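You operate a simulated robot arm through the tools that you are given. There is no shell and no other tool. Be economical: measure what you need, move in short steps, check, and stop when the job is done.

You are at the controls of a simulated robot arm. One attempt, no reset.

Task
Take the mantle card and leave it on top of the clear tub. Put the name card labelled "Stenvarm" from the steel table on the wooden table and the name card marked "Slow run" on the brown table. Stack the box that says "card" from the steel table on top of the box marked "seals". Count the steel trays on the steel table, then put as many of the crucibles from the steel table on the log sheet. Take the brass nut and leave it on top of the brass valve. The order is free.

It is judged by the outcome, as a careful person would: the job done as asked, and still so three seconds after it is handed in. It fails if anything else is knocked over, pushed out of place, dropped, spilled or broken. A push-on lid holds only when it is set on centred and level and pressed home; a screw cap is set on level and turned clockwise until tight. Flat cloth is picked up by pressing the open fingertips on it (5 to 10 N) and closing them slowly along it; thin cloth reads only 2 to 8 mm in the jaws.

Robot
A 7-joint arm with a two-finger parallel gripper on a trunk, on a base that drives. Base frame: it is fixed to the floor where the robot stands at the start and does not move with it; the origin is under the middle of the robot, x ahead of it, y to its left, z up; the surface under the hand at the start is at about z = 0.87. Readings come in m, rad, newtons and seconds.
Its first joint turns from -2.897 to 2.897 rad. Places, roughly: beige box, blue box, seal box [1.75, -0.75, 1]; brass nut (5x6x4 cm) [-1.2, 3.5, 0.8]; brass valve (12x7x11 cm) [-1, 3.3, 0.8]; brown table [-1.1, 3, 0.8]; clear tub [1.25, 0.25, 1]; crucible (6x6x6 cm) [2.1, -1.3, 0.9]; log sheet [2, -0.75, 0.75]; mantle card [0.75, 0, 1]; name card [1.5, -0.25, 1]; steel tray (15x9x4 cm) [1.6, -1, 0.9]; wooden table [-1, -2.7, 0.8]. Payload 4.4 kg.
The TCP is the grasp point between the finger pads, 0.023 m short of the fingertips. In the tool frame z runs along the fingers and y along their closing line. The gripper opens to 0.094 m. The fingers are 0.038 m wide and 0.01 m thick; the gripper's body (0.054 by 0.096 m) begins 0.039 m behind the TCP.
Orientation is told as [roll, pitch, yaw] about the base's x, y, z axes, in that order, counted from this pose: with the fingers straight down and closing along the base's y, the tool's x points along the base's -x, its y along +y and its z along -z.

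Tools
- The arm moves only by the tool drive_tool. Its argument "series" is a list of rows, each an object of numbers (a shift or turn left out is 0, a gripper value left out holds the last): "jaw": the opening, from 0 (shut) to 1 (fully open); "dx", "dy", "dz": the shift along the tool's x, y, z in units of 30 mm (1.0 is 30 mm); "wx", "wy", "wz": the turn, a rotation vector about the tool's x, y, z in units of 8 degrees (1.0 is 8 degrees). In form: [{"jaw": .., "dx": .., "dy": .., "dz": .., "wx": .., "wy": .., "wz": ..}, ...]. A call has 1 to 10 rows; each row shifts and turns the commanded pose from where the row before left it, along the tool's axes as they then stand. A call with a number of a shift or a turn outside -1 to 1 is refused whole. Each row takes 0.2 s and may step no farther than 0.05 m and 0.15 rad from the row before; otherwise, or with a gripper value out of range, the whole call is refused. A pose out of reach is approached as far as the arm can. The call stops where the force on the tool passes 40 N (or 10 N more than at its start, if that is more) or the arm is blocked; 0.2 s more then pass. Each finger travels about 0.108 m/s and halts on what it meets, pressing with about 29 N; the grip force reading is that of the motor and also rises with nothing between the fingers. The clock runs only during rows and for 0.2 s after the last one: add rows that do not move to give the fingers time. The reply holds the time, the measured pose of the TCP, the force on the tool along the base axes, the opening and the grip force, in the units named above and with some noise, with the torque about the TCP (base axes, N m) and any sound that the robot's microphone picked up, and new pictures: "show" is both (left out), scene, wrist or none.
- Cameras (640 x 400 px; columns grow to the right, rows downward): "scene" is now at [0.1911, 0.2294, 1.4751]; the picture's right is [-0.07, -1.00, 0.00], its down [-0.53, 0.04, -0.85] and it looks along [0.85, -0.06, -0.53] (base axes); focal length 269 px, centre (320, 200). "wrist" rides on the gripper at [0.086, 0.016, -0.074] in the tool frame; the picture's right is [-0.18, 0.98, 0.00], its down [-0.58, -0.11, -0.81] and it looks along [-0.79, -0.15, 0.59] (tool axes); focal length 243 px, centre (320, 200). There is no depth. A picture from a camera that has moved, and an enlarged one, comes with that camera's place and axes in the base frame and with its lens.
- base_move(legs): drives the robot by 1 to 6 legs, each [ahead, left, turn to the left] in m, m and rad, along the robot's own axes; the way and the turn of a leg run together, so that a leg with both is an arc; at most 1.5 m and 3.142 rad a leg. The arm and the cameras ride along, it lands a little off, and it stops where it bumps. It gives what a move gives, and a new picture of the scene camera.
- aim_head(pan, tilt): turns the head with the scene camera to pan (to the left, within 2.094 rad either way) and tilt (down, from -0.506 to 1.204), counted from straight ahead of the robot. It gives what a move gives, and a new picture of the scene camera.
- enlarge(camera, box): a new picture of the part [left, top, right, bottom] of that camera's present view, enlarged. It takes no simulated time.
- hand_in(): hands the job in; it is judged then, once.

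Go step by step. Nothing tells you exact positions but the pictures and the camera data: compare them with the known pose of the tool, close in by small moves and look again before you grip or let go. The budget is 207 turns and 260 pictures, counting those below and the enlarged ones. Unless the task says otherwise, let go and move clear before handing in, and close with one line.

The tools are called after "Request:" by a JSON object that holds its "method" and its "body". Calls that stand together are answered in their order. drive_tool: Moves the arm, as the interface text tells. Its arguments: {"type":"object","properties":{"series":{"type":"array","items":{"type":"object","properties":{"jaw":{"type":"number"},"dx":{"type":"number"},"dy":{"type":"number"},"dz":{"type":"number"},"wx":{"type":"number"},"wy":{"type":"number"},"wz":{"type":"number"}}}},"show":{"type":"string","enum":["both","scene","wrist","none"]}},"required":["series"]} The other tools are called the same way: base_move (legs) drives the base; aim_head (pan, tilt) turns the head that bears the scene camera; enlarge (camera, box) takes an enlarged picture of a part of a camera's view; hand_in () hands the job in.

At the start:

```text
time_s: 0.0
position: [0.5796, 0.2172, 1.1949]
orientation: [0.0, 0.001, -0.001]
ft_force: [-0.7, 0.4, -0.6]
moment: [0.01, -0.01, -0.03]
finger_gap: 0.094
grasp_force: 0.0
robot x, y, heading: [-0.0039, 0.0002, -0.001]
head pan, tilt: [-0.07, 0.559]
```

scene: 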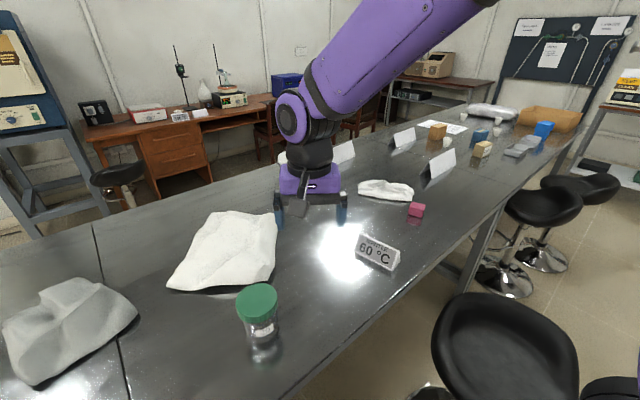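
wrist: 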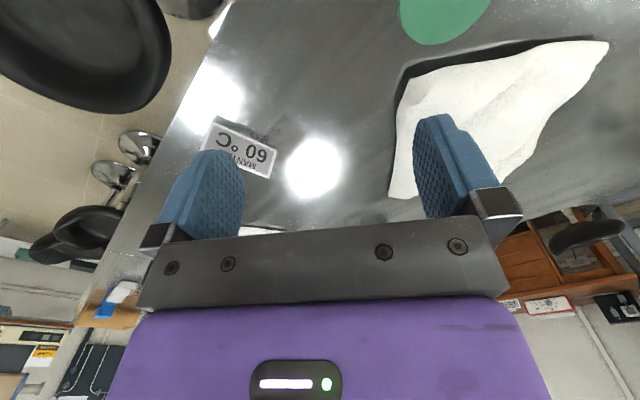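

I see a long steel table with the mantle card ("MANTLE 60 °C") near and other items farther along. I'll zoom in on the far part first.

Request:
{"method": "enlarge", "body": {"camera": "scene", "box": [340, 80, 600, 240]}}

Request:
{"method": "enlarge", "body": {"camera": "scene", "box": [160, 180, 480, 380]}}

```text
2.46 times, centred on (470, 160) of scene
camera zoom: at [0.1911, 0.2294, 1.4751], right [-0.07, -1.0, 0.0], down [-0.53, 0.04, -0.85], along [0.85, -0.06, -0.53], focal length 663 px, centre (-49, 298)
```

zoom: 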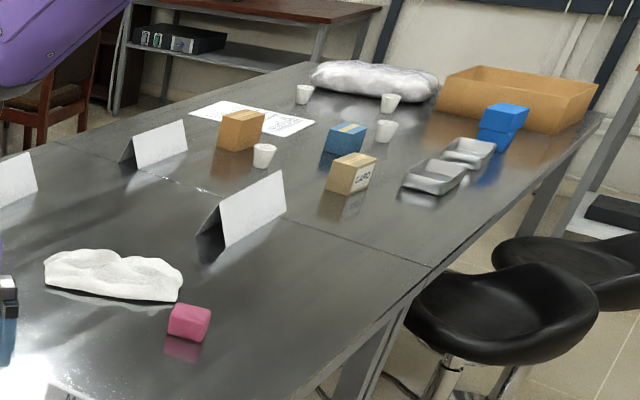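

```text
2.00 times, centred on (320, 280) of scene
camera zoom: at [0.1911, 0.2294, 1.4751], right [-0.07, -1.0, 0.0], down [-0.53, 0.04, -0.85], along [0.85, -0.06, -0.53], focal length 538 px, centre (320, 40)
```

zoom: 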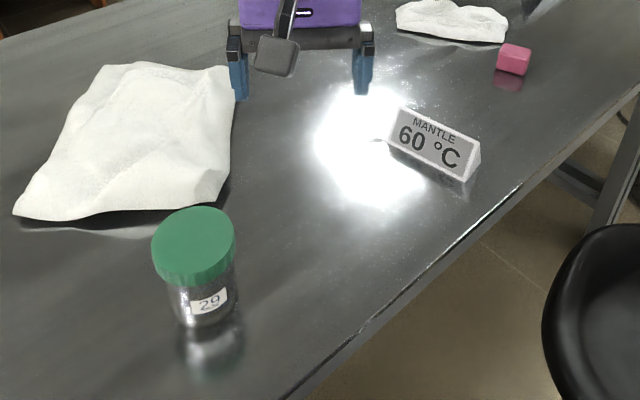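

Request:
{"method": "aim_head", "body": {"pan": -0.8, "tilt": 0.5}}

Request:
{"method": "aim_head", "body": {"pan": -1.9, "tilt": 0.5}}

Request:
{"method": "aim_head", "body": {"pan": 0.9, "tilt": 0.5}}

Request:
{"method": "aim_head", "body": {"pan": 1.9, "tilt": 0.5}}

```text
time_s: 1.1
position: [0.5801, 0.219, 1.1949]
orientation: [-0.001, 0.0, -0.002]
ft_force: [0.4, -0.5, -0.1]
moment: [0.01, 0.02, -0.01]
finger_gap: 0.0941
grasp_force: 0.1
robot x, y, heading: [0.0011, -0.0006, 0.0]
head pan, tilt: [-0.799, 0.499]
camera scene: at [0.1653, 0.1705, 1.4805], right [-0.72, -0.7, 0.0], down [-0.33, 0.34, -0.88], along [0.61, -0.63, -0.48], focal length 269 px, centre (320, 200)
```

scene: 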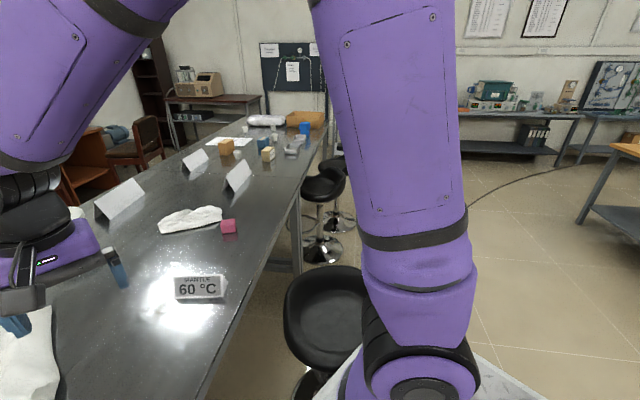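

```text
time_s: 2.4
position: [0.5791, 0.218, 1.1952]
orientation: [0.001, -0.001, 0.001]
ft_force: [0.1, 1.0, -0.7]
moment: [-0.02, -0.02, -0.02]
finger_gap: 0.0943
grasp_force: 0.1
robot x, y, heading: [0.0016, -0.0005, 0.001]
head pan, tilt: [-1.901, 0.499]
camera scene: at [0.0724, 0.1496, 1.4805], right [-0.95, 0.32, 0.0], down [0.15, 0.45, -0.88], along [-0.28, -0.83, -0.48], focal length 269 px, centre (320, 200)
```

scene: 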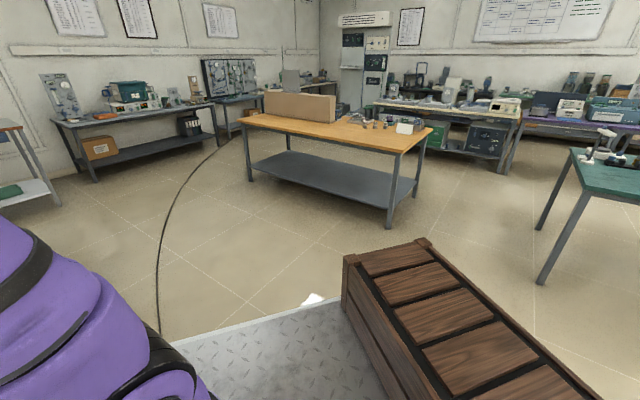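

```text
time_s: 4.9
position: [0.5795, 0.2173, 1.1963]
orientation: [0.0, -0.001, -0.001]
ft_force: [0.6, -0.6, -0.9]
moment: [0.01, -0.05, 0.03]
finger_gap: 0.0939
grasp_force: 0.0
robot x, y, heading: [0.0042, 0.0017, -0.001]
head pan, tilt: [0.901, 0.499]
camera scene: at [0.1583, 0.307, 1.4805], right [0.78, -0.62, 0.0], down [-0.3, -0.38, -0.88], along [0.55, 0.69, -0.48], focal length 269 px, centre (320, 200)
```

scene: 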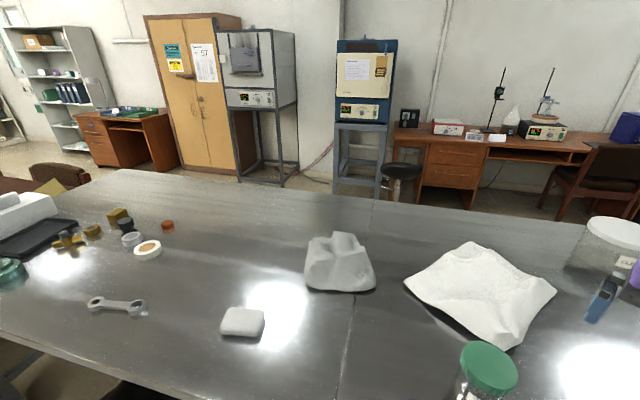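

```text
time_s: 6.2
position: [0.5794, 0.2173, 1.1962]
orientation: [0.001, 0.001, 0.0]
ft_force: [-0.9, 0.2, 0.1]
moment: [0.0, 0.01, -0.04]
finger_gap: 0.0941
grasp_force: 0.0
robot x, y, heading: [0.0001, 0.0002, 0.002]
head pan, tilt: [1.901, 0.499]
camera scene: at [0.0724, 0.3218, 1.4805], right [0.95, 0.32, 0.0], down [0.15, -0.45, -0.88], along [-0.28, 0.83, -0.48], focal length 269 px, centre (320, 200)
```

scene: 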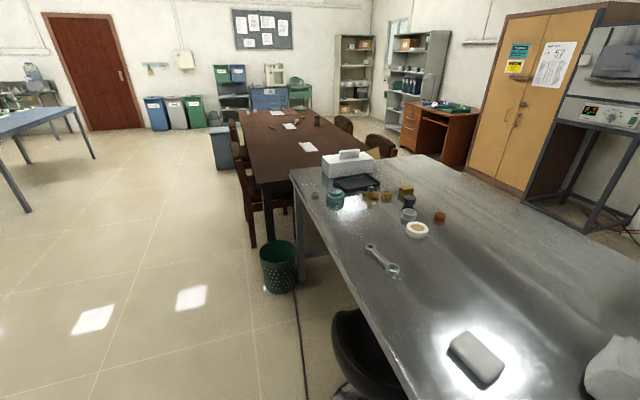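

Request:
{"method": "aim_head", "body": {"pan": -1.9, "tilt": 1.2}}

Request:
{"method": "aim_head", "body": {"pan": -0.9, "tilt": 1.2}}

Request:
{"method": "aim_head", "body": {"pan": 1.6, "tilt": 1.2}}

Request:
{"method": "aim_head", "body": {"pan": 2.09, "tilt": 0.8}}

```text
time_s: 9.3
position: [0.5782, 0.2179, 1.1952]
orientation: [-0.001, -0.001, 0.0]
ft_force: [-0.7, 0.6, 0.3]
moment: [0.01, 0.01, 0.0]
finger_gap: 0.0939
grasp_force: 0.1
robot x, y, heading: [-0.0011, 0.0001, -0.0]
head pan, tilt: [-1.901, 1.201]
camera scene: at [0.0837, 0.1828, 1.4268], right [-0.95, 0.32, 0.0], down [0.3, 0.88, -0.36], along [-0.12, -0.34, -0.93], focal length 269 px, centre (320, 200)
```

scene: 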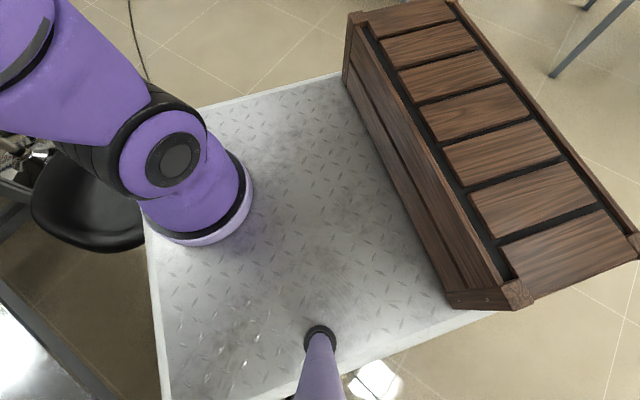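

```text
time_s: 10.6
position: [0.5799, 0.2182, 1.1958]
orientation: [0.001, 0.0, 0.001]
ft_force: [0.1, -0.1, -0.2]
moment: [0.01, -0.01, 0.0]
finger_gap: 0.0939
grasp_force: 0.1
robot x, y, heading: [0.0004, -0.0011, -0.002]
head pan, tilt: [-0.901, 1.201]
camera scene: at [0.1365, 0.1919, 1.4268], right [-0.78, -0.62, 0.0], down [-0.58, 0.73, -0.36], along [0.22, -0.28, -0.93], focal length 269 px, centre (320, 200)
```

scene: 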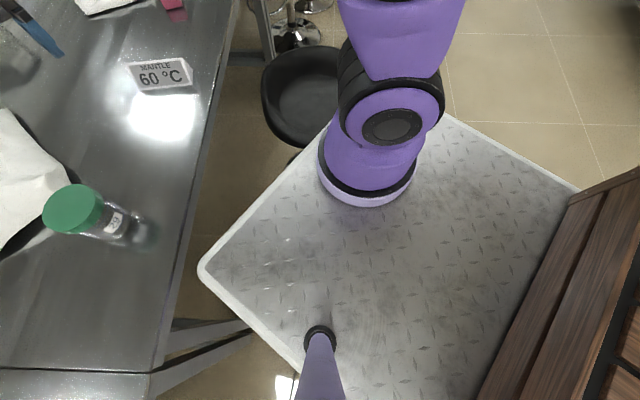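

```text
time_s: 12.8
position: [0.5796, 0.2177, 1.1953]
orientation: [-0.001, 0.0, 0.0]
ft_force: [-0.1, -0.8, -0.4]
moment: [-0.01, -0.01, 0.01]
finger_gap: 0.0939
grasp_force: 0.0
robot x, y, heading: [0.0026, 0.0015, -0.001]
head pan, tilt: [1.6, 1.201]
camera scene: at [0.1002, 0.2916, 1.4268], right [1.0, 0.03, 0.0], down [0.03, -0.93, -0.36], along [-0.01, 0.36, -0.93], focal length 269 px, centre (320, 200)
```

scene: 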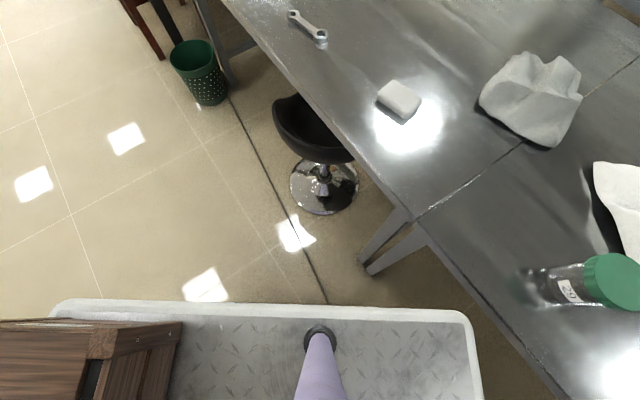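

```text
time_s: 13.8
position: [0.5787, 0.2185, 1.1955]
orientation: [0.0, 0.001, 0.0]
ft_force: [0.6, -0.3, -0.1]
moment: [0.03, -0.01, 0.02]
finger_gap: 0.0941
grasp_force: 0.0
robot x, y, heading: [-0.0006, 0.0025, 0.002]
head pan, tilt: [2.089, 0.799]
camera scene: at [0.0619, 0.3058, 1.4545], right [0.87, 0.49, 0.0], down [0.35, -0.62, -0.7], along [-0.34, 0.61, -0.72], focal length 269 px, centre (320, 200)
```

scene: 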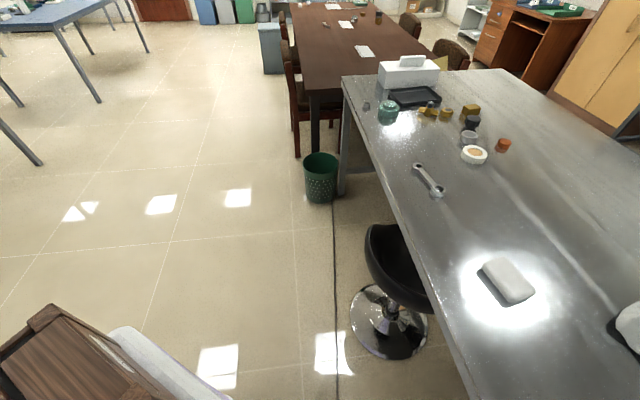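

Request:
{"method": "aim_head", "body": {"pan": -0.6, "tilt": 0.2}}

Request:
{"method": "enlarge", "body": {"camera": "scene", "box": [160, 40, 400, 190]}}

Request:
{"method": "aim_head", "body": {"pan": 0.3, "tilt": 0.3}}

Request:
{"method": "aim_head", "body": {"pan": -1.3, "tilt": 0.4}}

```text
time_s: 16.1
position: [0.5802, 0.2175, 1.1964]
orientation: [-0.001, 0.0, -0.001]
ft_force: [0.3, -0.4, 0.8]
moment: [-0.01, 0.02, 0.01]
finger_gap: 0.0942
grasp_force: 0.2
robot x, y, heading: [0.0028, -0.0013, -0.004]
head pan, tilt: [-0.6, 0.201]
camera scene: at [0.1787, 0.1831, 1.5082], right [-0.56, -0.83, 0.0], down [-0.16, 0.11, -0.98], along [0.81, -0.55, -0.2], focal length 269 px, centre (320, 200)
```

scene: 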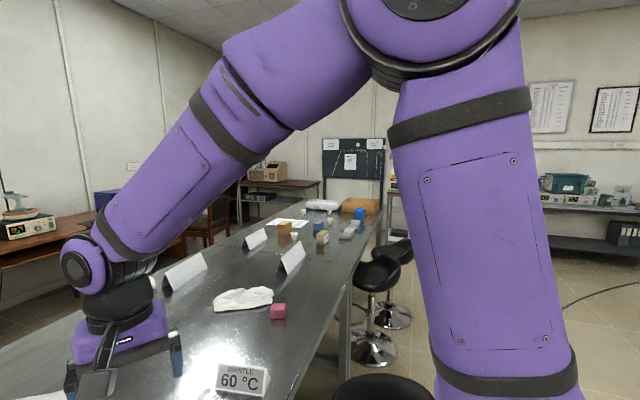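

```text
2.67 times, centred on (280, 115) of scene
camera zoom: at [0.1787, 0.1831, 1.5082], right [-0.56, -0.83, 0.0], down [-0.16, 0.11, -0.98], along [0.81, -0.55, -0.2], focal length 718 px, centre (427, 427)
```

zoom: 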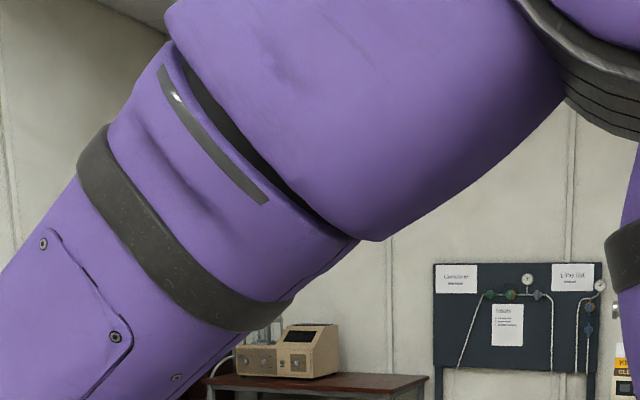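

```text
time_s: 17.4
position: [0.5795, 0.218, 1.1951]
orientation: [-0.001, 0.0, 0.001]
ft_force: [0.5, 0.6, 0.3]
moment: [0.01, -0.02, 0.01]
finger_gap: 0.0938
grasp_force: 0.0
robot x, y, heading: [0.0002, 0.0003, -0.0]
head pan, tilt: [0.3, 0.3]
camera scene: at [0.191, 0.2633, 1.4989], right [0.29, -0.96, 0.0], down [-0.28, -0.09, -0.96], along [0.91, 0.28, -0.3], focal length 269 px, centre (320, 200)
```

scene: 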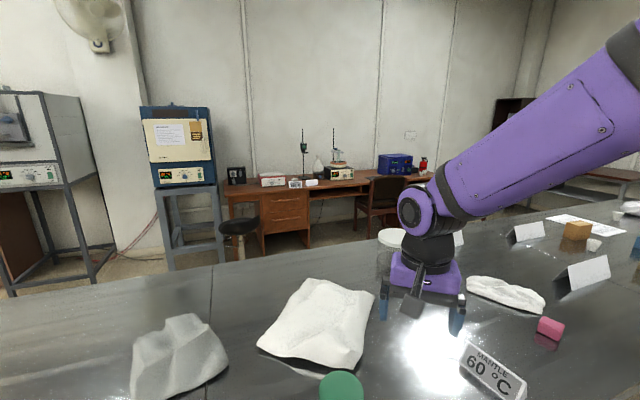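

```text
time_s: 19.0
position: [0.5797, 0.2175, 1.1956]
orientation: [0.0, -0.001, -0.001]
ft_force: [-0.5, -0.1, -0.5]
moment: [0.0, -0.02, 0.01]
finger_gap: 0.0941
grasp_force: 0.0
robot x, y, heading: [-0.0007, 0.0028, 0.001]
head pan, tilt: [-1.3, 0.4]
camera scene: at [0.1266, 0.1465, 1.4896], right [-0.96, -0.27, 0.0], down [-0.1, 0.37, -0.92], along [0.25, -0.89, -0.39], focal length 269 px, centre (320, 200)
```

scene: 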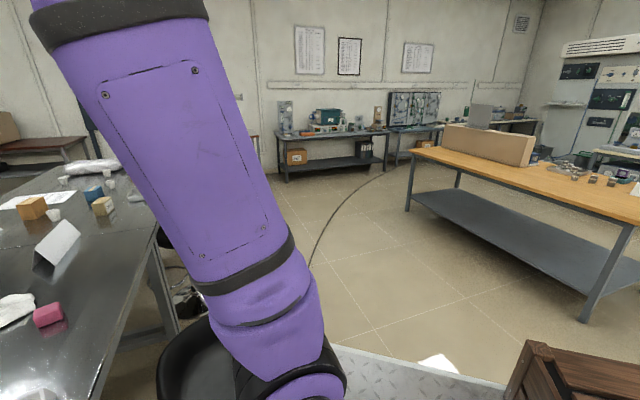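

Request:
{"method": "drive_tool", "body": {"series": [{"dx": -0.94, "dy": -0.88}, {"dx": -0.94, "dy": -0.88}, {"dx": -0.94, "dy": -0.88}, {"dx": -0.94, "dy": -0.88}, {"dx": -0.94, "dy": -0.88}, {"dx": -0.94, "dy": -0.88}, {"dx": -0.94, "dy": -0.88}, {"dx": -0.94, "dy": -0.88}], "show": "none"}}

Request:
{"method": "drive_tool", "body": {"series": [{"wz": -0.955, "dz": 0.7}, {"wz": -0.955, "dz": 0.7}, {"wz": -0.955, "dz": 0.7}, {"wz": -0.955, "dz": 0.7}, {"wz": -0.955, "dz": 0.7}, {"wz": -0.955, "dz": 0.7}, {}], "show": "wrist"}}

Request:
{"method": "aim_head", "body": {"pan": -0.4, "tilt": 0.7}}

```text
time_s: 20.8
position: [0.8034, 0.0085, 1.1976]
orientation: [0.0, -0.001, 0.0]
ft_force: [-0.8, 0.7, 0.4]
moment: [-0.01, -0.02, -0.04]
finger_gap: 0.094
grasp_force: 0.1
robot x, y, heading: [0.0013, -0.0023, 0.001]
head pan, tilt: [-1.3, 0.4]
```

```text
time_s: 22.4
position: [0.8042, 0.0065, 1.0686]
orientation: [0.0, -0.001, 0.799]
ft_force: [-0.4, 0.2, 0.3]
moment: [-0.01, 0.03, 0.02]
finger_gap: 0.094
grasp_force: 0.1
robot x, y, heading: [-0.0002, -0.0035, 0.001]
head pan, tilt: [-1.3, 0.4]
camera wrist: at [0.7325, -0.0445, 1.1424], right [-0.58, 0.82, 0.0], down [0.48, 0.34, 0.81], along [0.66, 0.47, -0.59], focal length 243 px, centre (320, 200)
```

wrist: 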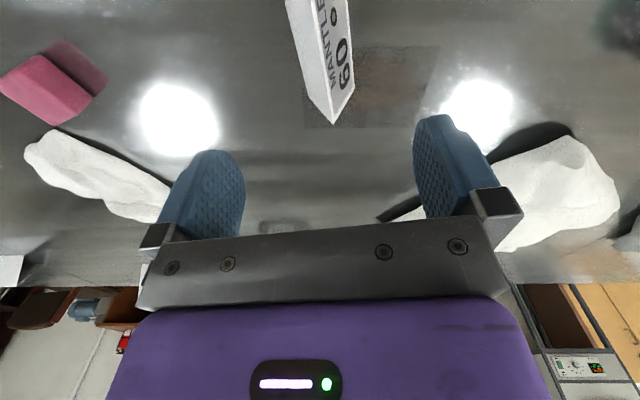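

```text
time_s: 23.6
position: [0.8046, 0.0061, 1.0699]
orientation: [0.001, -0.001, 0.801]
ft_force: [0.5, -0.5, -0.4]
moment: [-0.03, 0.01, -0.02]
finger_gap: 0.094
grasp_force: 0.1
robot x, y, heading: [-0.0012, 0.0039, 0.001]
head pan, tilt: [-0.4, 0.7]
camera scene: at [0.1801, 0.2026, 1.4628], right [-0.39, -0.92, 0.0], down [-0.59, 0.25, -0.77], along [0.7, -0.3, -0.64], focal length 269 px, centre (320, 200)
```

scene: 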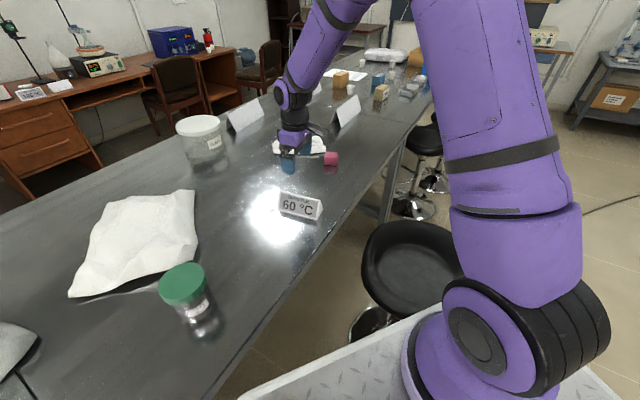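

Request:
{"method": "drive_tool", "body": {"series": [{"dz": 0.9}, {"dz": 0.9}, {"dz": 0.9}, {"dz": 0.9}, {"dz": 0.9}, {}]}}

Request:
{"method": "enlarge", "body": {"camera": "scene", "box": [230, 120, 390, 220]}}

```text
time_s: 25.0
position: [0.8061, 0.0069, 0.9362]
orientation: [0.0, 0.0, 0.799]
ft_force: [-0.3, 0.9, 0.5]
moment: [0.0, 0.05, -0.02]
finger_gap: 0.0939
grasp_force: 0.1
robot x, y, heading: [0.0016, 0.0024, 0.003]
head pan, tilt: [-0.4, 0.7]
camera scene: at [0.18, 0.2026, 1.4628], right [-0.39, -0.92, 0.0], down [-0.59, 0.25, -0.76], along [0.7, -0.3, -0.64], focal length 269 px, centre (320, 200)
camera wrist: at [0.7341, -0.0439, 1.0106], right [-0.58, 0.82, 0.0], down [0.48, 0.34, 0.81], along [0.66, 0.46, -0.59], focal length 243 px, centre (320, 200)
```

scene: 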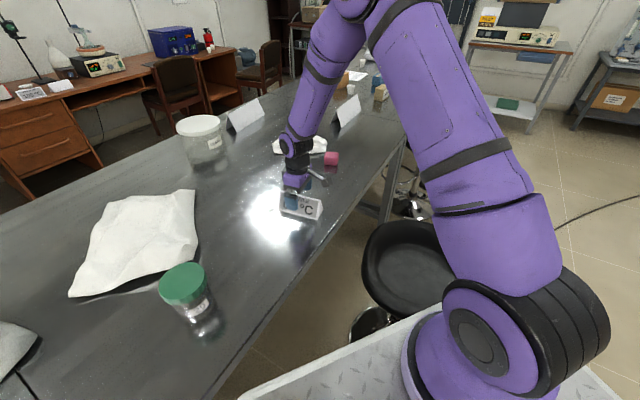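
wrist: 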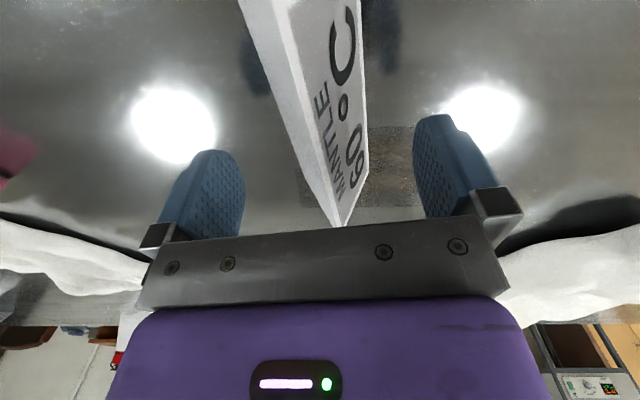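

```text
4.00 times, centred on (310, 170) of scene
camera zoom: at [0.18, 0.2026, 1.4628], right [-0.39, -0.92, 0.0], down [-0.59, 0.25, -0.76], along [0.7, -0.3, -0.64], focal length 1077 px, centre (360, 320)
```

zoom: 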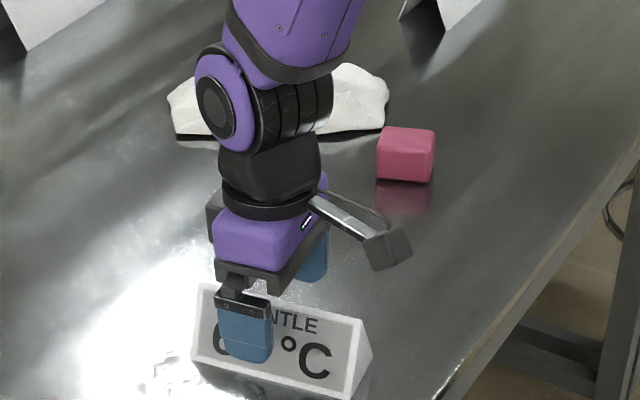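

Request:
{"method": "drive_tool", "body": {"series": [{"dz": 0.6, "dx": 0.4}, {"dz": 0.5}, {}], "show": "wrist"}}

Request:
{"method": "drive_tool", "body": {"series": [{"jaw": 0.7}, {"jaw": 0.5}, {"jaw": 0.3}, {"jaw": 0.1}, {"jaw": 0}, {}, {}], "show": "wrist"}}

```text
time_s: 25.8
position: [0.797, -0.0015, 0.9005]
orientation: [0.002, 0.0, 0.8]
ft_force: [0.9, -0.2, 0.8]
moment: [-0.01, 0.02, 0.0]
finger_gap: 0.094
grasp_force: 0.1
robot x, y, heading: [-0.0003, 0.0048, 0.006]
head pan, tilt: [-0.4, 0.7]
camera wrist: at [0.7248, -0.0522, 0.9745], right [-0.58, 0.82, 0.0], down [0.48, 0.34, 0.81], along [0.66, 0.47, -0.59], focal length 243 px, centre (320, 200)
```

wrist: 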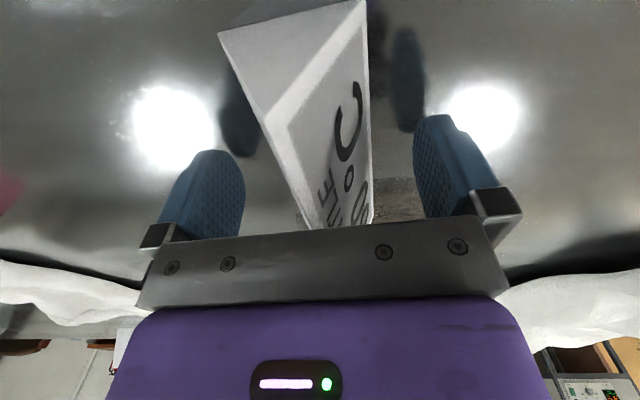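

```text
time_s: 27.4
position: [0.7968, -0.001, 0.9004]
orientation: [0.001, 0.0, 0.8]
ft_force: [-0.6, -1.1, 0.4]
moment: [-0.03, 0.0, 0.01]
finger_gap: 0.0472
grasp_force: 28.5
robot x, y, heading: [0.0009, -0.0011, -0.002]
head pan, tilt: [-0.4, 0.7]
camera wrist: at [0.7248, -0.0522, 0.9746], right [-0.58, 0.82, 0.0], down [0.48, 0.34, 0.81], along [0.66, 0.47, -0.59], focal length 243 px, centre (320, 200)
```

wrist: 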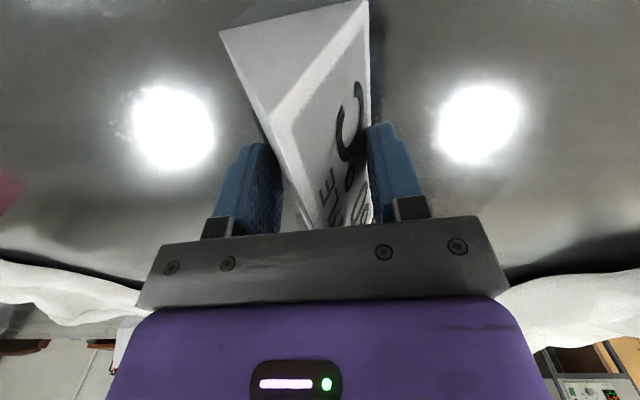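

Request:
{"method": "drive_tool", "body": {"series": [{"dz": -0.5}, {"dz": -0.8}, {"dz": -0.9}, {"dz": -0.9}, {"dz": -0.9}, {"dz": -0.9}, {"dz": -0.9}, {}]}}

```text
time_s: 29.2
position: [0.7983, 0.0014, 1.0761]
orientation: [0.0, 0.001, 0.8]
ft_force: [-0.7, 0.5, -0.1]
moment: [-0.02, 0.01, 0.0]
finger_gap: 0.0469
grasp_force: 28.6
robot x, y, heading: [-0.0009, 0.0023, -0.001]
head pan, tilt: [-0.4, 0.7]
camera scene: at [0.1802, 0.2026, 1.4628], right [-0.39, -0.92, 0.0], down [-0.59, 0.25, -0.76], along [0.7, -0.3, -0.64], focal length 269 px, centre (320, 200)
camera wrist: at [0.7262, -0.0506, 1.1504], right [-0.58, 0.82, 0.0], down [0.48, 0.34, 0.81], along [0.66, 0.47, -0.59], focal length 243 px, centre (320, 200)
```

scene: 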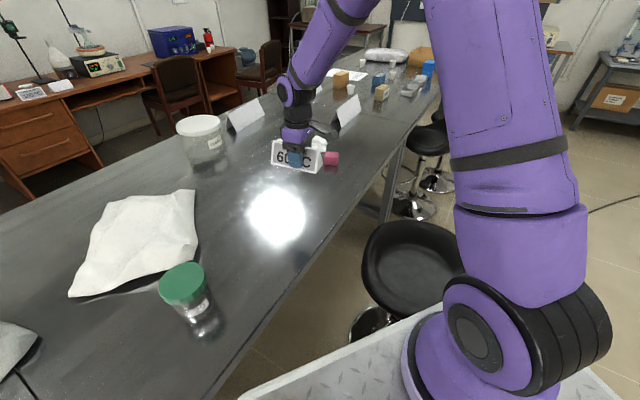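
wrist: 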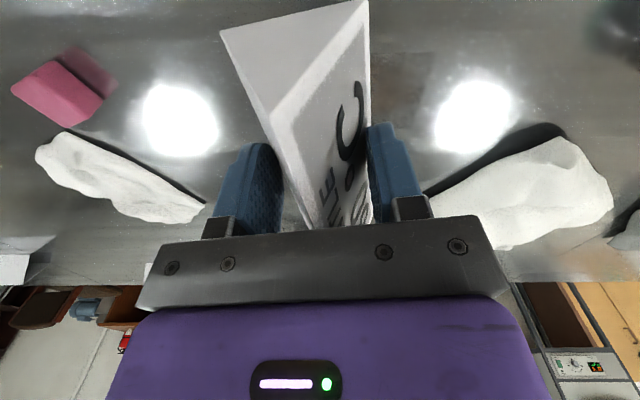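

Request:
{"method": "drive_tool", "body": {"series": [{"dx": -0.9, "dy": -0.93}, {"dx": -0.9, "dy": -0.93}, {"dx": -0.9, "dy": -0.93}, {"dx": -0.9, "dy": -0.93}, {"dx": -0.9, "dy": -0.93}, {"dx": -0.9, "dy": -0.93}, {"dx": -0.9, "dy": -0.93}, {"dx": -0.9, "dy": -0.93}], "show": "scene"}}

```text
time_s: 31.0
position: [1.1019, -0.0011, 1.0775]
orientation: [-0.001, -0.002, 0.8]
ft_force: [-1.0, -0.7, 4.2]
moment: [0.04, -0.11, 0.0]
finger_gap: 0.0467
grasp_force: 29.2
out of reach, approached as far as the arm can: row 8
robot x, y, heading: [-0.0008, -0.0011, 0.002]
head pan, tilt: [-0.4, 0.7]
camera scene: at [0.1777, 0.2022, 1.4631], right [-0.39, -0.92, 0.0], down [-0.59, 0.25, -0.77], along [0.71, -0.3, -0.64], focal length 269 px, centre (320, 200)
```

scene: 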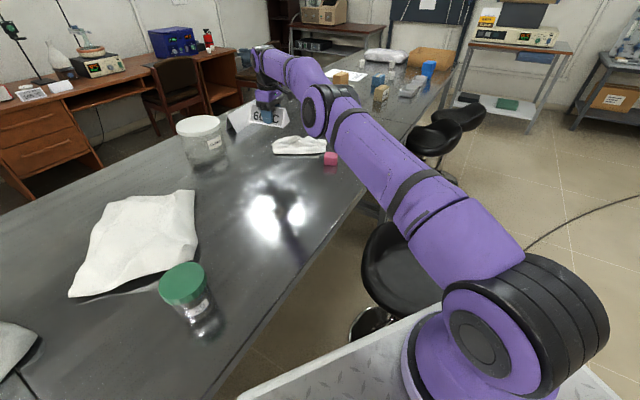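

Request:
{"method": "drive_tool", "body": {"series": [{"dx": 0.9, "dy": 0.93}, {"dx": 0.9, "dy": 0.93}, {"dx": 0.9, "dy": 0.93}, {"dx": 0.9, "dy": 0.93}, {"dx": 0.9, "dy": 0.93}, {"dx": 0.9, "dy": 0.93}, {"dx": 0.9, "dy": 0.93}, {"dx": 0.9, "dy": 0.93}, {"dx": 0.9, "dy": 0.93}], "show": "none"}}

Request:
{"method": "drive_tool", "body": {"series": [{"dx": 0.9, "dy": 0.93, "dz": -0.7}, {"dx": 0.9, "dy": 0.93, "dz": -0.7}, {"dx": 0.9, "dy": 0.93, "dz": -0.7}, {"dx": 0.9, "dy": 0.93, "dz": -0.7}, {"dx": 0.9, "dy": 0.93, "dz": -0.7}, {}], "show": "none"}}

Request:
{"method": "aim_head", "body": {"pan": -0.9, "tilt": 0.6}}

```text
time_s: 33.0
position: [0.7531, -0.0033, 1.073]
orientation: [-0.001, 0.0, 0.799]
ft_force: [-0.4, -0.3, -0.5]
moment: [-0.02, 0.02, -0.03]
finger_gap: 0.0461
grasp_force: 29.0
robot x, y, heading: [-0.001, 0.0002, -0.003]
head pan, tilt: [-0.4, 0.7]
```

```text
time_s: 34.4
position: [0.5625, -0.0045, 1.18]
orientation: [-0.001, 0.0, 0.8]
ft_force: [1.3, -0.3, -0.6]
moment: [0.0, -0.04, 0.0]
finger_gap: 0.0459
grasp_force: 28.9
robot x, y, heading: [-0.0012, -0.0004, 0.003]
head pan, tilt: [-0.4, 0.7]
```

```text
time_s: 35.4
position: [0.5622, -0.0023, 1.18]
orientation: [0.001, 0.001, 0.8]
ft_force: [0.5, -0.1, -0.3]
moment: [0.01, 0.01, 0.02]
finger_gap: 0.0458
grasp_force: 28.3
robot x, y, heading: [-0.0002, 0.0042, 0.001]
head pan, tilt: [-0.901, 0.6]
camera scene: at [0.1567, 0.1665, 1.4714], right [-0.78, -0.62, 0.0], down [-0.35, 0.44, -0.82], along [0.51, -0.65, -0.57], focal length 269 px, centre (320, 200)
```

scene: 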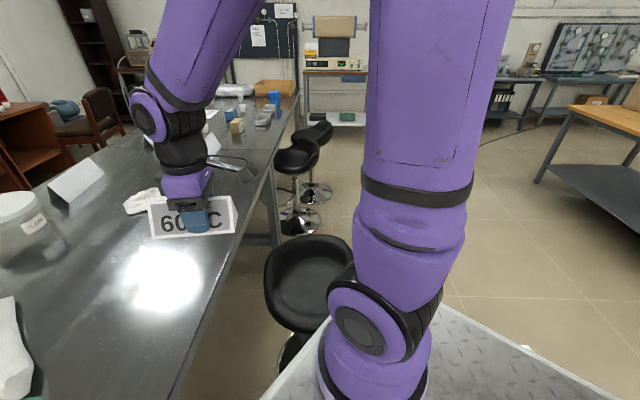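

Request:
{"method": "drive_tool", "body": {"series": [{"dx": -0.89, "dy": -0.492}, {"dx": -0.89, "dy": -0.492}, {"dx": -0.89, "dy": -0.492}, {"dx": -0.89, "dy": -0.492}, {"dx": -0.89, "dy": -0.492}, {"dx": -0.89, "dy": -0.492}, {"dx": -0.89, "dy": -0.492}, {"dx": -0.89, "dy": -0.492}, {"dx": -0.89, "dy": -0.492}, {"dx": -0.89, "dy": -0.492}], "show": "none"}}

Request:
{"method": "drive_tool", "body": {"series": [{"dx": -0.89, "dy": -0.492, "dz": 0.8}, {"dx": -0.89, "dy": -0.492, "dz": 0.8}, {"dx": -0.89, "dy": -0.492, "dz": 0.8}, {"dx": -0.89, "dy": -0.492, "dz": 0.8}, {"dx": -0.89, "dy": -0.492, "dz": 0.8}, {"dz": 0.9}, {"dz": 0.9}, {"dz": 0.9}, {}], "show": "wrist"}}

Request:
{"method": "aim_head", "body": {"pan": -0.2, "tilt": 0.6}}

```text
time_s: 37.5
position: [0.8524, 0.0853, 1.1812]
orientation: [0.0, -0.001, 0.798]
ft_force: [-0.4, -0.5, 0.3]
moment: [0.01, 0.01, 0.0]
finger_gap: 0.0455
grasp_force: 28.7
robot x, y, heading: [-0.0025, 0.0003, 0.004]
head pan, tilt: [-0.901, 0.6]
```

```text
time_s: 39.5
position: [0.9992, 0.1317, 0.9811]
orientation: [0.002, 0.0, 0.801]
ft_force: [0.4, -0.2, -0.4]
moment: [-0.01, 0.02, 0.0]
finger_gap: 0.045
grasp_force: 29.0
robot x, y, heading: [0.0022, 0.0002, -0.001]
head pan, tilt: [-0.901, 0.6]
camera wrist: at [0.9279, 0.0813, 1.0553], right [-0.58, 0.82, 0.0], down [0.48, 0.34, 0.81], along [0.66, 0.47, -0.59], focal length 243 px, centre (320, 200)
```

wrist: 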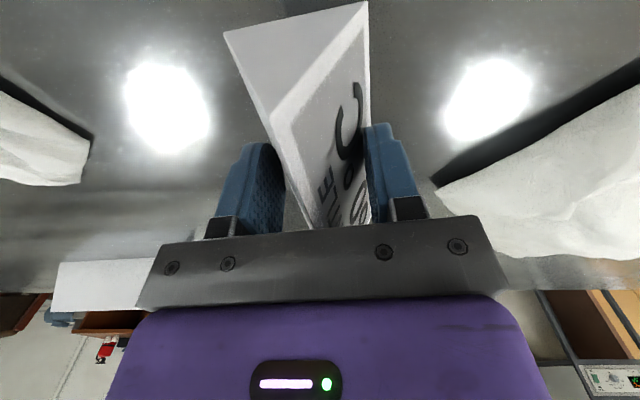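

```text
time_s: 40.6
position: [0.9992, 0.1314, 0.9815]
orientation: [-0.001, 0.0, 0.799]
ft_force: [0.1, 1.4, 0.2]
moment: [0.01, -0.04, 0.01]
finger_gap: 0.0449
grasp_force: 29.3
robot x, y, heading: [0.0021, -0.0004, -0.001]
head pan, tilt: [-0.201, 0.6]
camera scene: at [0.1885, 0.218, 1.4714], right [-0.2, -0.98, 0.0], down [-0.55, 0.11, -0.82], along [0.81, -0.17, -0.57], focal length 269 px, centre (320, 200)
```

scene: 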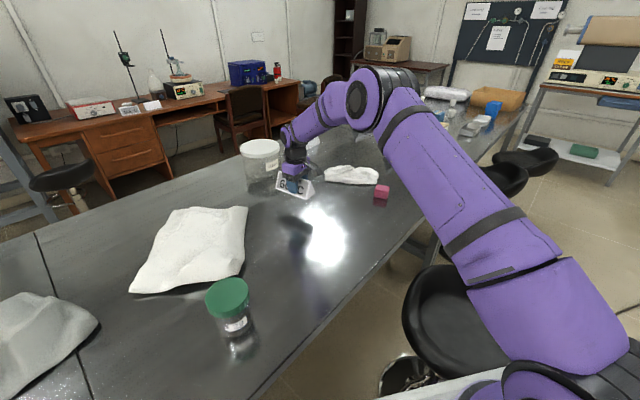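

Request:
{"method": "drive_tool", "body": {"series": [{"dz": 0.9}, {"dz": 0.8}, {"dz": 0.3}, {"dz": 0.2}, {"dz": 0.15}, {"dz": 0.1}, {}], "show": "wrist"}}

```text
time_s: 42.2
position: [0.9976, 0.1304, 0.9056]
orientation: [0.002, 0.0, 0.801]
ft_force: [0.0, 0.1, 0.2]
moment: [0.0, 0.01, 0.0]
finger_gap: 0.0441
grasp_force: 29.6
robot x, y, heading: [-0.0032, -0.0029, 0.001]
head pan, tilt: [-0.201, 0.6]
camera wrist: at [0.926, 0.0804, 0.9802], right [-0.58, 0.82, 0.0], down [0.48, 0.34, 0.81], along [0.66, 0.47, -0.59], focal length 243 px, centre (320, 200)
```

wrist: 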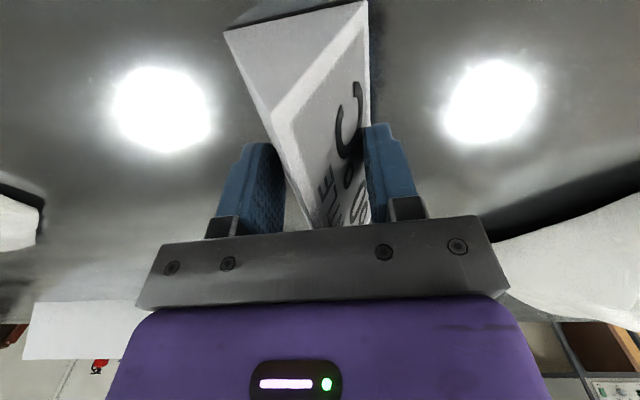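

Request:
{"method": "drive_tool", "body": {"series": [{"dz": 0.08}, {"dz": 0.06}, {}], "show": "none"}}

```text
time_s: 43.0
position: [0.9982, 0.1327, 0.9023]
orientation: [-0.001, -0.004, 0.802]
ft_force: [-0.6, 1.7, 12.8]
moment: [-0.26, -0.18, 0.03]
finger_gap: 0.0445
grasp_force: 29.2
robot x, y, heading: [0.0019, 0.003, -0.002]
head pan, tilt: [-0.201, 0.6]
```

Contact with the table (12.8 N). I release gently and back off upward.

Request:
{"method": "drive_tool", "body": {"series": [{"dz": -0.05, "jaw": 0.55}, {"jaw": 0.7}, {"jaw": 1.0}, {}, {"dz": -0.8}, {"dz": -0.9}, {"dz": -0.9}, {"dz": -0.9}, {"dz": -0.9}, {"dz": -0.9}], "show": "wrist"}}

```text
time_s: 45.2
position: [0.9972, 0.1313, 1.0616]
orientation: [0.001, -0.002, 0.799]
ft_force: [0.8, 0.0, 0.2]
moment: [0.04, 0.0, 0.05]
finger_gap: 0.0938
grasp_force: 0.0
robot x, y, heading: [-0.0018, -0.0008, 0.001]
head pan, tilt: [-0.201, 0.6]
camera wrist: at [0.9251, 0.0805, 1.136], right [-0.58, 0.82, 0.0], down [0.48, 0.34, 0.81], along [0.66, 0.47, -0.59], focal length 243 px, centre (320, 200)
```

wrist: 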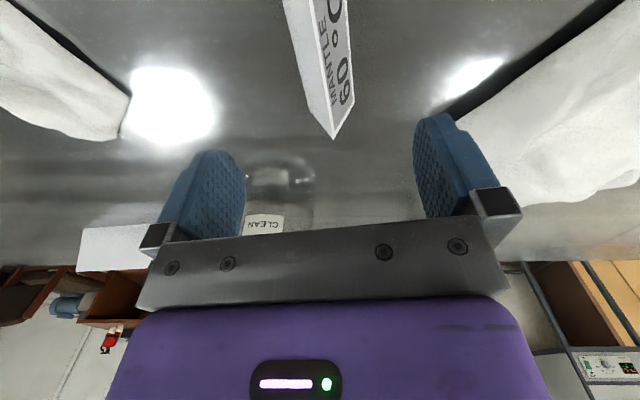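

Request:
{"method": "drive_tool", "body": {"series": [{"dx": 0.9, "dy": 0.7, "dz": -0.5}, {"dx": 0.9, "dy": 0.7, "dz": -0.5}, {"dx": 0.9, "dy": 0.7, "dz": -0.5}, {"dx": 0.9, "dy": 0.7, "dz": -0.5}, {"dx": 0.9, "dy": 0.7, "dz": -0.5}, {"dx": 0.9, "dy": 0.7, "dz": -0.5}, {"dx": 0.9, "dy": 0.7, "dz": -0.5}, {"dx": 0.9, "dy": 0.7, "dz": -0.5}, {"dx": 0.9, "dy": 0.7, "dz": -0.5}, {"dx": 0.9, "dy": 0.7, "dz": -0.5}], "show": "none"}}

Request:
{"method": "drive_tool", "body": {"series": [{"dx": 0.9, "dy": 0.7}, {"dx": 0.9, "dy": 0.7}, {"dx": 0.5, "dy": 0.4}, {}], "show": "none"}}

Request:
{"method": "base_move", "body": {"legs": [[-0.28, -0.21, 0], [0, 0, -0.927]]}}

```text
time_s: 47.4
position: [0.6592, 0.0846, 1.2099]
orientation: [0.0, 0.002, 0.8]
ft_force: [0.8, 0.5, -0.4]
moment: [0.01, 0.03, 0.0]
finger_gap: 0.094
grasp_force: 0.0
robot x, y, heading: [-0.0017, -0.0038, -0.003]
head pan, tilt: [-0.201, 0.6]
```

```text
time_s: 48.4
position: [0.5704, 0.0733, 1.2125]
orientation: [-0.001, 0.0, 0.798]
ft_force: [-0.1, 0.0, 0.5]
moment: [-0.02, 0.01, 0.0]
finger_gap: 0.0939
grasp_force: 0.2
robot x, y, heading: [-0.0016, 0.0001, 0.002]
head pan, tilt: [-0.201, 0.6]
```

```text
time_s: 53.1
position: [0.116, -0.6308, 1.2118]
orientation: [0.0, 0.0, -0.147]
ft_force: [-0.4, -0.4, 0.3]
moment: [0.01, -0.02, -0.04]
finger_gap: 0.094
grasp_force: 0.1
robot x, y, heading: [-0.2798, -0.2072, -0.948]
head pan, tilt: [-0.201, 0.6]
camera scene: at [0.0105, -0.2339, 1.4714], right [-0.91, -0.41, 0.0], down [-0.23, 0.52, -0.83], along [0.34, -0.75, -0.56], focal length 269 px, centre (320, 200)
```

scene: 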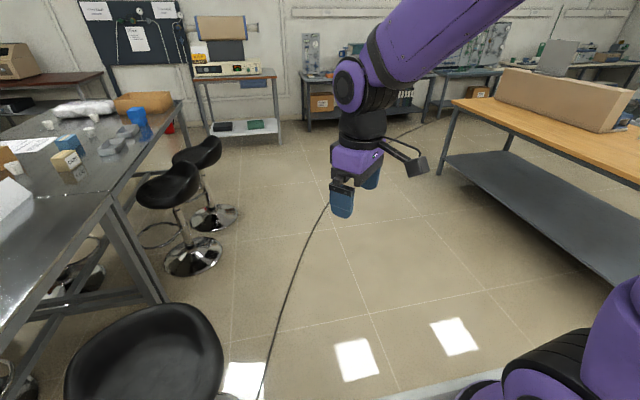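

Request:
{"method": "base_move", "body": {"legs": [[1.5, 0, 0.02], [1.4, 0, 0]]}}

Request:
{"method": "aim_head", "body": {"pan": 0.9, "tilt": 0.5}}

Request:
{"method": "aim_head", "body": {"pan": 1.7, "tilt": 0.5}}

```text
time_s: 67.1
position: [1.8431, -2.9657, 1.2127]
orientation: [0.0, -0.001, -0.143]
ft_force: [0.7, 0.1, 0.4]
moment: [-0.03, 0.03, -0.02]
finger_gap: 0.0939
grasp_force: 0.0
robot x, y, heading: [1.4519, -2.5486, -0.943]
head pan, tilt: [-0.201, 0.6]
camera scene: at [1.7355, -2.5692, 1.4714], right [-0.91, -0.41, 0.0], down [-0.23, 0.51, -0.83], along [0.34, -0.75, -0.56], focal length 269 px, centre (320, 200)
```

scene: 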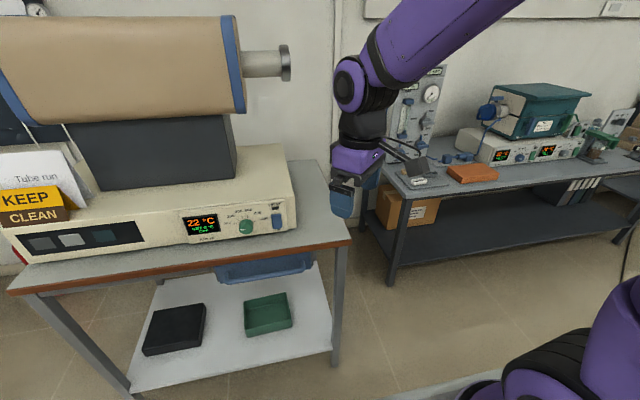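

```text
time_s: 68.5
position: [1.8429, -2.9657, 1.2116]
orientation: [0.001, -0.001, -0.143]
ft_force: [0.0, -0.7, -0.4]
moment: [0.02, -0.01, -0.02]
finger_gap: 0.094
grasp_force: 0.1
robot x, y, heading: [1.4487, -2.5482, -0.942]
head pan, tilt: [0.901, 0.499]
camera scene: at [1.7898, -2.4926, 1.4805], right [-0.04, -1.0, 0.0], down [-0.48, 0.02, -0.88], along [0.88, -0.04, -0.48], focal length 269 px, centre (320, 200)
```

scene: 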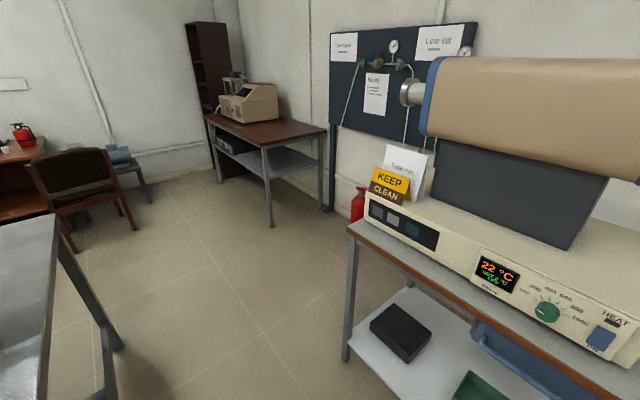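

```text
time_s: 69.6
position: [1.8437, -2.9652, 1.2121]
orientation: [0.001, 0.001, -0.143]
ft_force: [-0.2, 0.3, -0.5]
moment: [0.02, 0.03, -0.01]
finger_gap: 0.094
grasp_force: 0.0
robot x, y, heading: [1.4498, -2.5483, -0.946]
head pan, tilt: [1.7, 0.499]
camera scene: at [1.765, -2.4263, 1.4805], right [0.69, -0.73, 0.0], down [-0.35, -0.33, -0.88], along [0.64, 0.6, -0.48], focal length 269 px, centre (320, 200)
```

scene: 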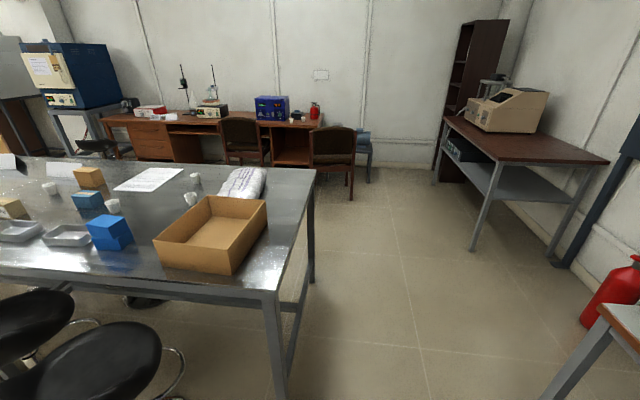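

Request:
{"method": "base_move", "body": {"legs": [[0, 0, 1.588], [0, -0.37, 0]]}}

Request:
{"method": "aim_head", "body": {"pan": 0.0, "tilt": 0.7}}

```text
time_s: 75.8
position: [2.0917, -2.4519, 1.2126]
orientation: [0.002, -0.001, 1.436]
ft_force: [-0.2, 0.4, 0.1]
moment: [0.01, -0.02, -0.01]
finger_gap: 0.094
grasp_force: 0.1
robot x, y, heading: [1.6737, -2.8521, 0.633]
head pan, tilt: [1.7, 0.499]
camera scene: at [1.5549, -2.5353, 1.4805], right [0.72, 0.69, 0.0], down [0.33, -0.35, -0.88], along [-0.61, 0.63, -0.48], focal length 269 px, centre (320, 200)
```

scene: 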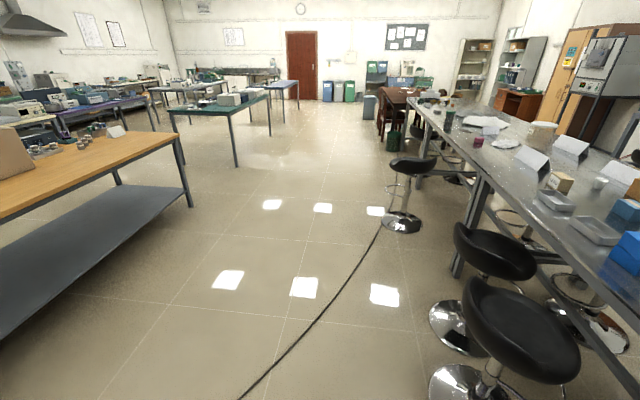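

```text
time_s: 77.6
position: [2.0918, -2.4517, 1.2126]
orientation: [0.002, 0.0, 1.436]
ft_force: [-0.1, -1.1, 0.5]
moment: [-0.01, -0.03, -0.02]
finger_gap: 0.094
grasp_force: 0.0
robot x, y, heading: [1.68, -2.8499, 0.633]
head pan, tilt: [0.0, 0.7]
camera scene: at [1.6862, -2.5505, 1.4628], right [0.59, -0.8, 0.0], down [-0.52, -0.38, -0.76], along [0.62, 0.45, -0.64], focal length 269 px, centre (320, 200)
```

scene: 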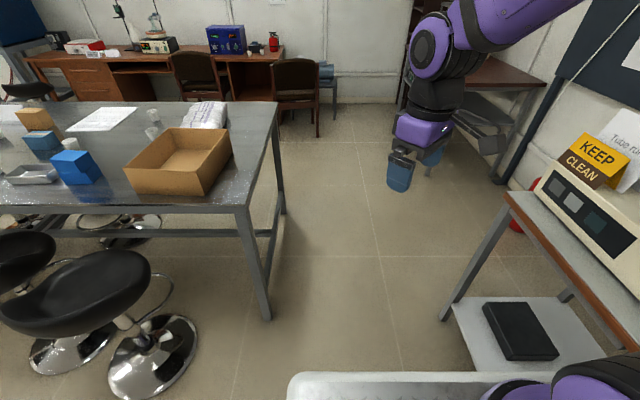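

Request:
{"method": "base_move", "body": {"legs": [[1.3, 0, 0.01], [1.15, 0, 0]]}}

Request:
{"method": "aim_head", "body": {"pan": 1.0, "tilt": 0.6}}

Request:
{"method": "aim_head", "body": {"pan": 2.09, "tilt": 0.6}}

```text
time_s: 89.6
position: [4.0713, -0.9955, 1.2121]
orientation: [0.002, 0.0, 1.433]
ft_force: [0.3, 0.6, 0.2]
moment: [-0.01, -0.04, 0.0]
finger_gap: 0.0938
grasp_force: 0.1
robot x, y, heading: [3.6513, -1.3899, 0.633]
head pan, tilt: [0.0, 0.7]
camera scene: at [3.6662, -1.0936, 1.4628], right [0.59, -0.81, 0.0], down [-0.52, -0.38, -0.76], along [0.62, 0.45, -0.64], focal length 269 px, centre (320, 200)
```

scene: 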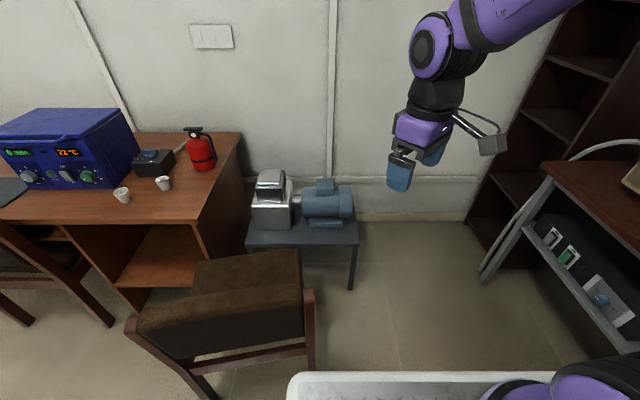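

```text
time_s: 90.9
position: [4.0723, -0.9965, 1.212]
orientation: [0.002, 0.0, 1.432]
ft_force: [0.5, -0.5, -0.6]
moment: [0.01, -0.04, -0.03]
finger_gap: 0.0938
grasp_force: 0.0
robot x, y, heading: [3.6588, -1.3958, 0.628]
head pan, tilt: [1.0, 0.6]
camera scene: at [3.5923, -1.0555, 1.4714], right [1.0, 0.06, 0.0], down [0.03, -0.56, -0.83], along [-0.05, 0.82, -0.57], focal length 269 px, centre (320, 200)
```

scene: 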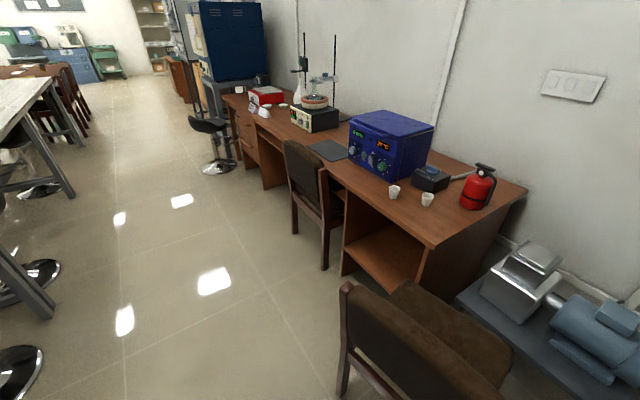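

```text
time_s: 92.2
position: [4.0717, -0.9958, 1.2122]
orientation: [-0.001, 0.0, 1.432]
ft_force: [0.4, 0.1, 0.2]
moment: [0.0, 0.03, 0.01]
finger_gap: 0.094
grasp_force: 0.0
robot x, y, heading: [3.6485, -1.394, 0.628]
head pan, tilt: [2.089, 0.6]
camera scene: at [3.5169, -1.1076, 1.4714], right [0.41, 0.91, 0.0], down [0.52, -0.23, -0.83], along [-0.75, 0.34, -0.56], focal length 269 px, centre (320, 200)
```

scene: 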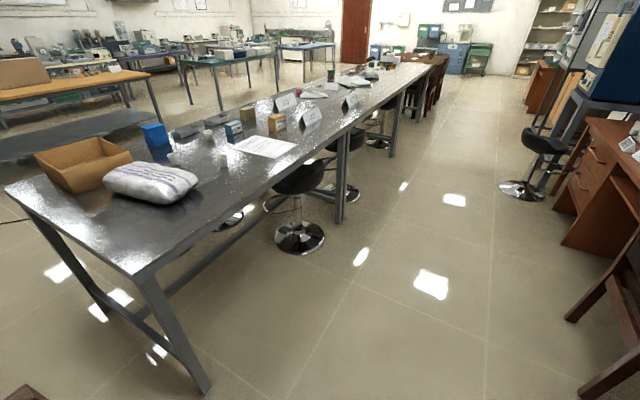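

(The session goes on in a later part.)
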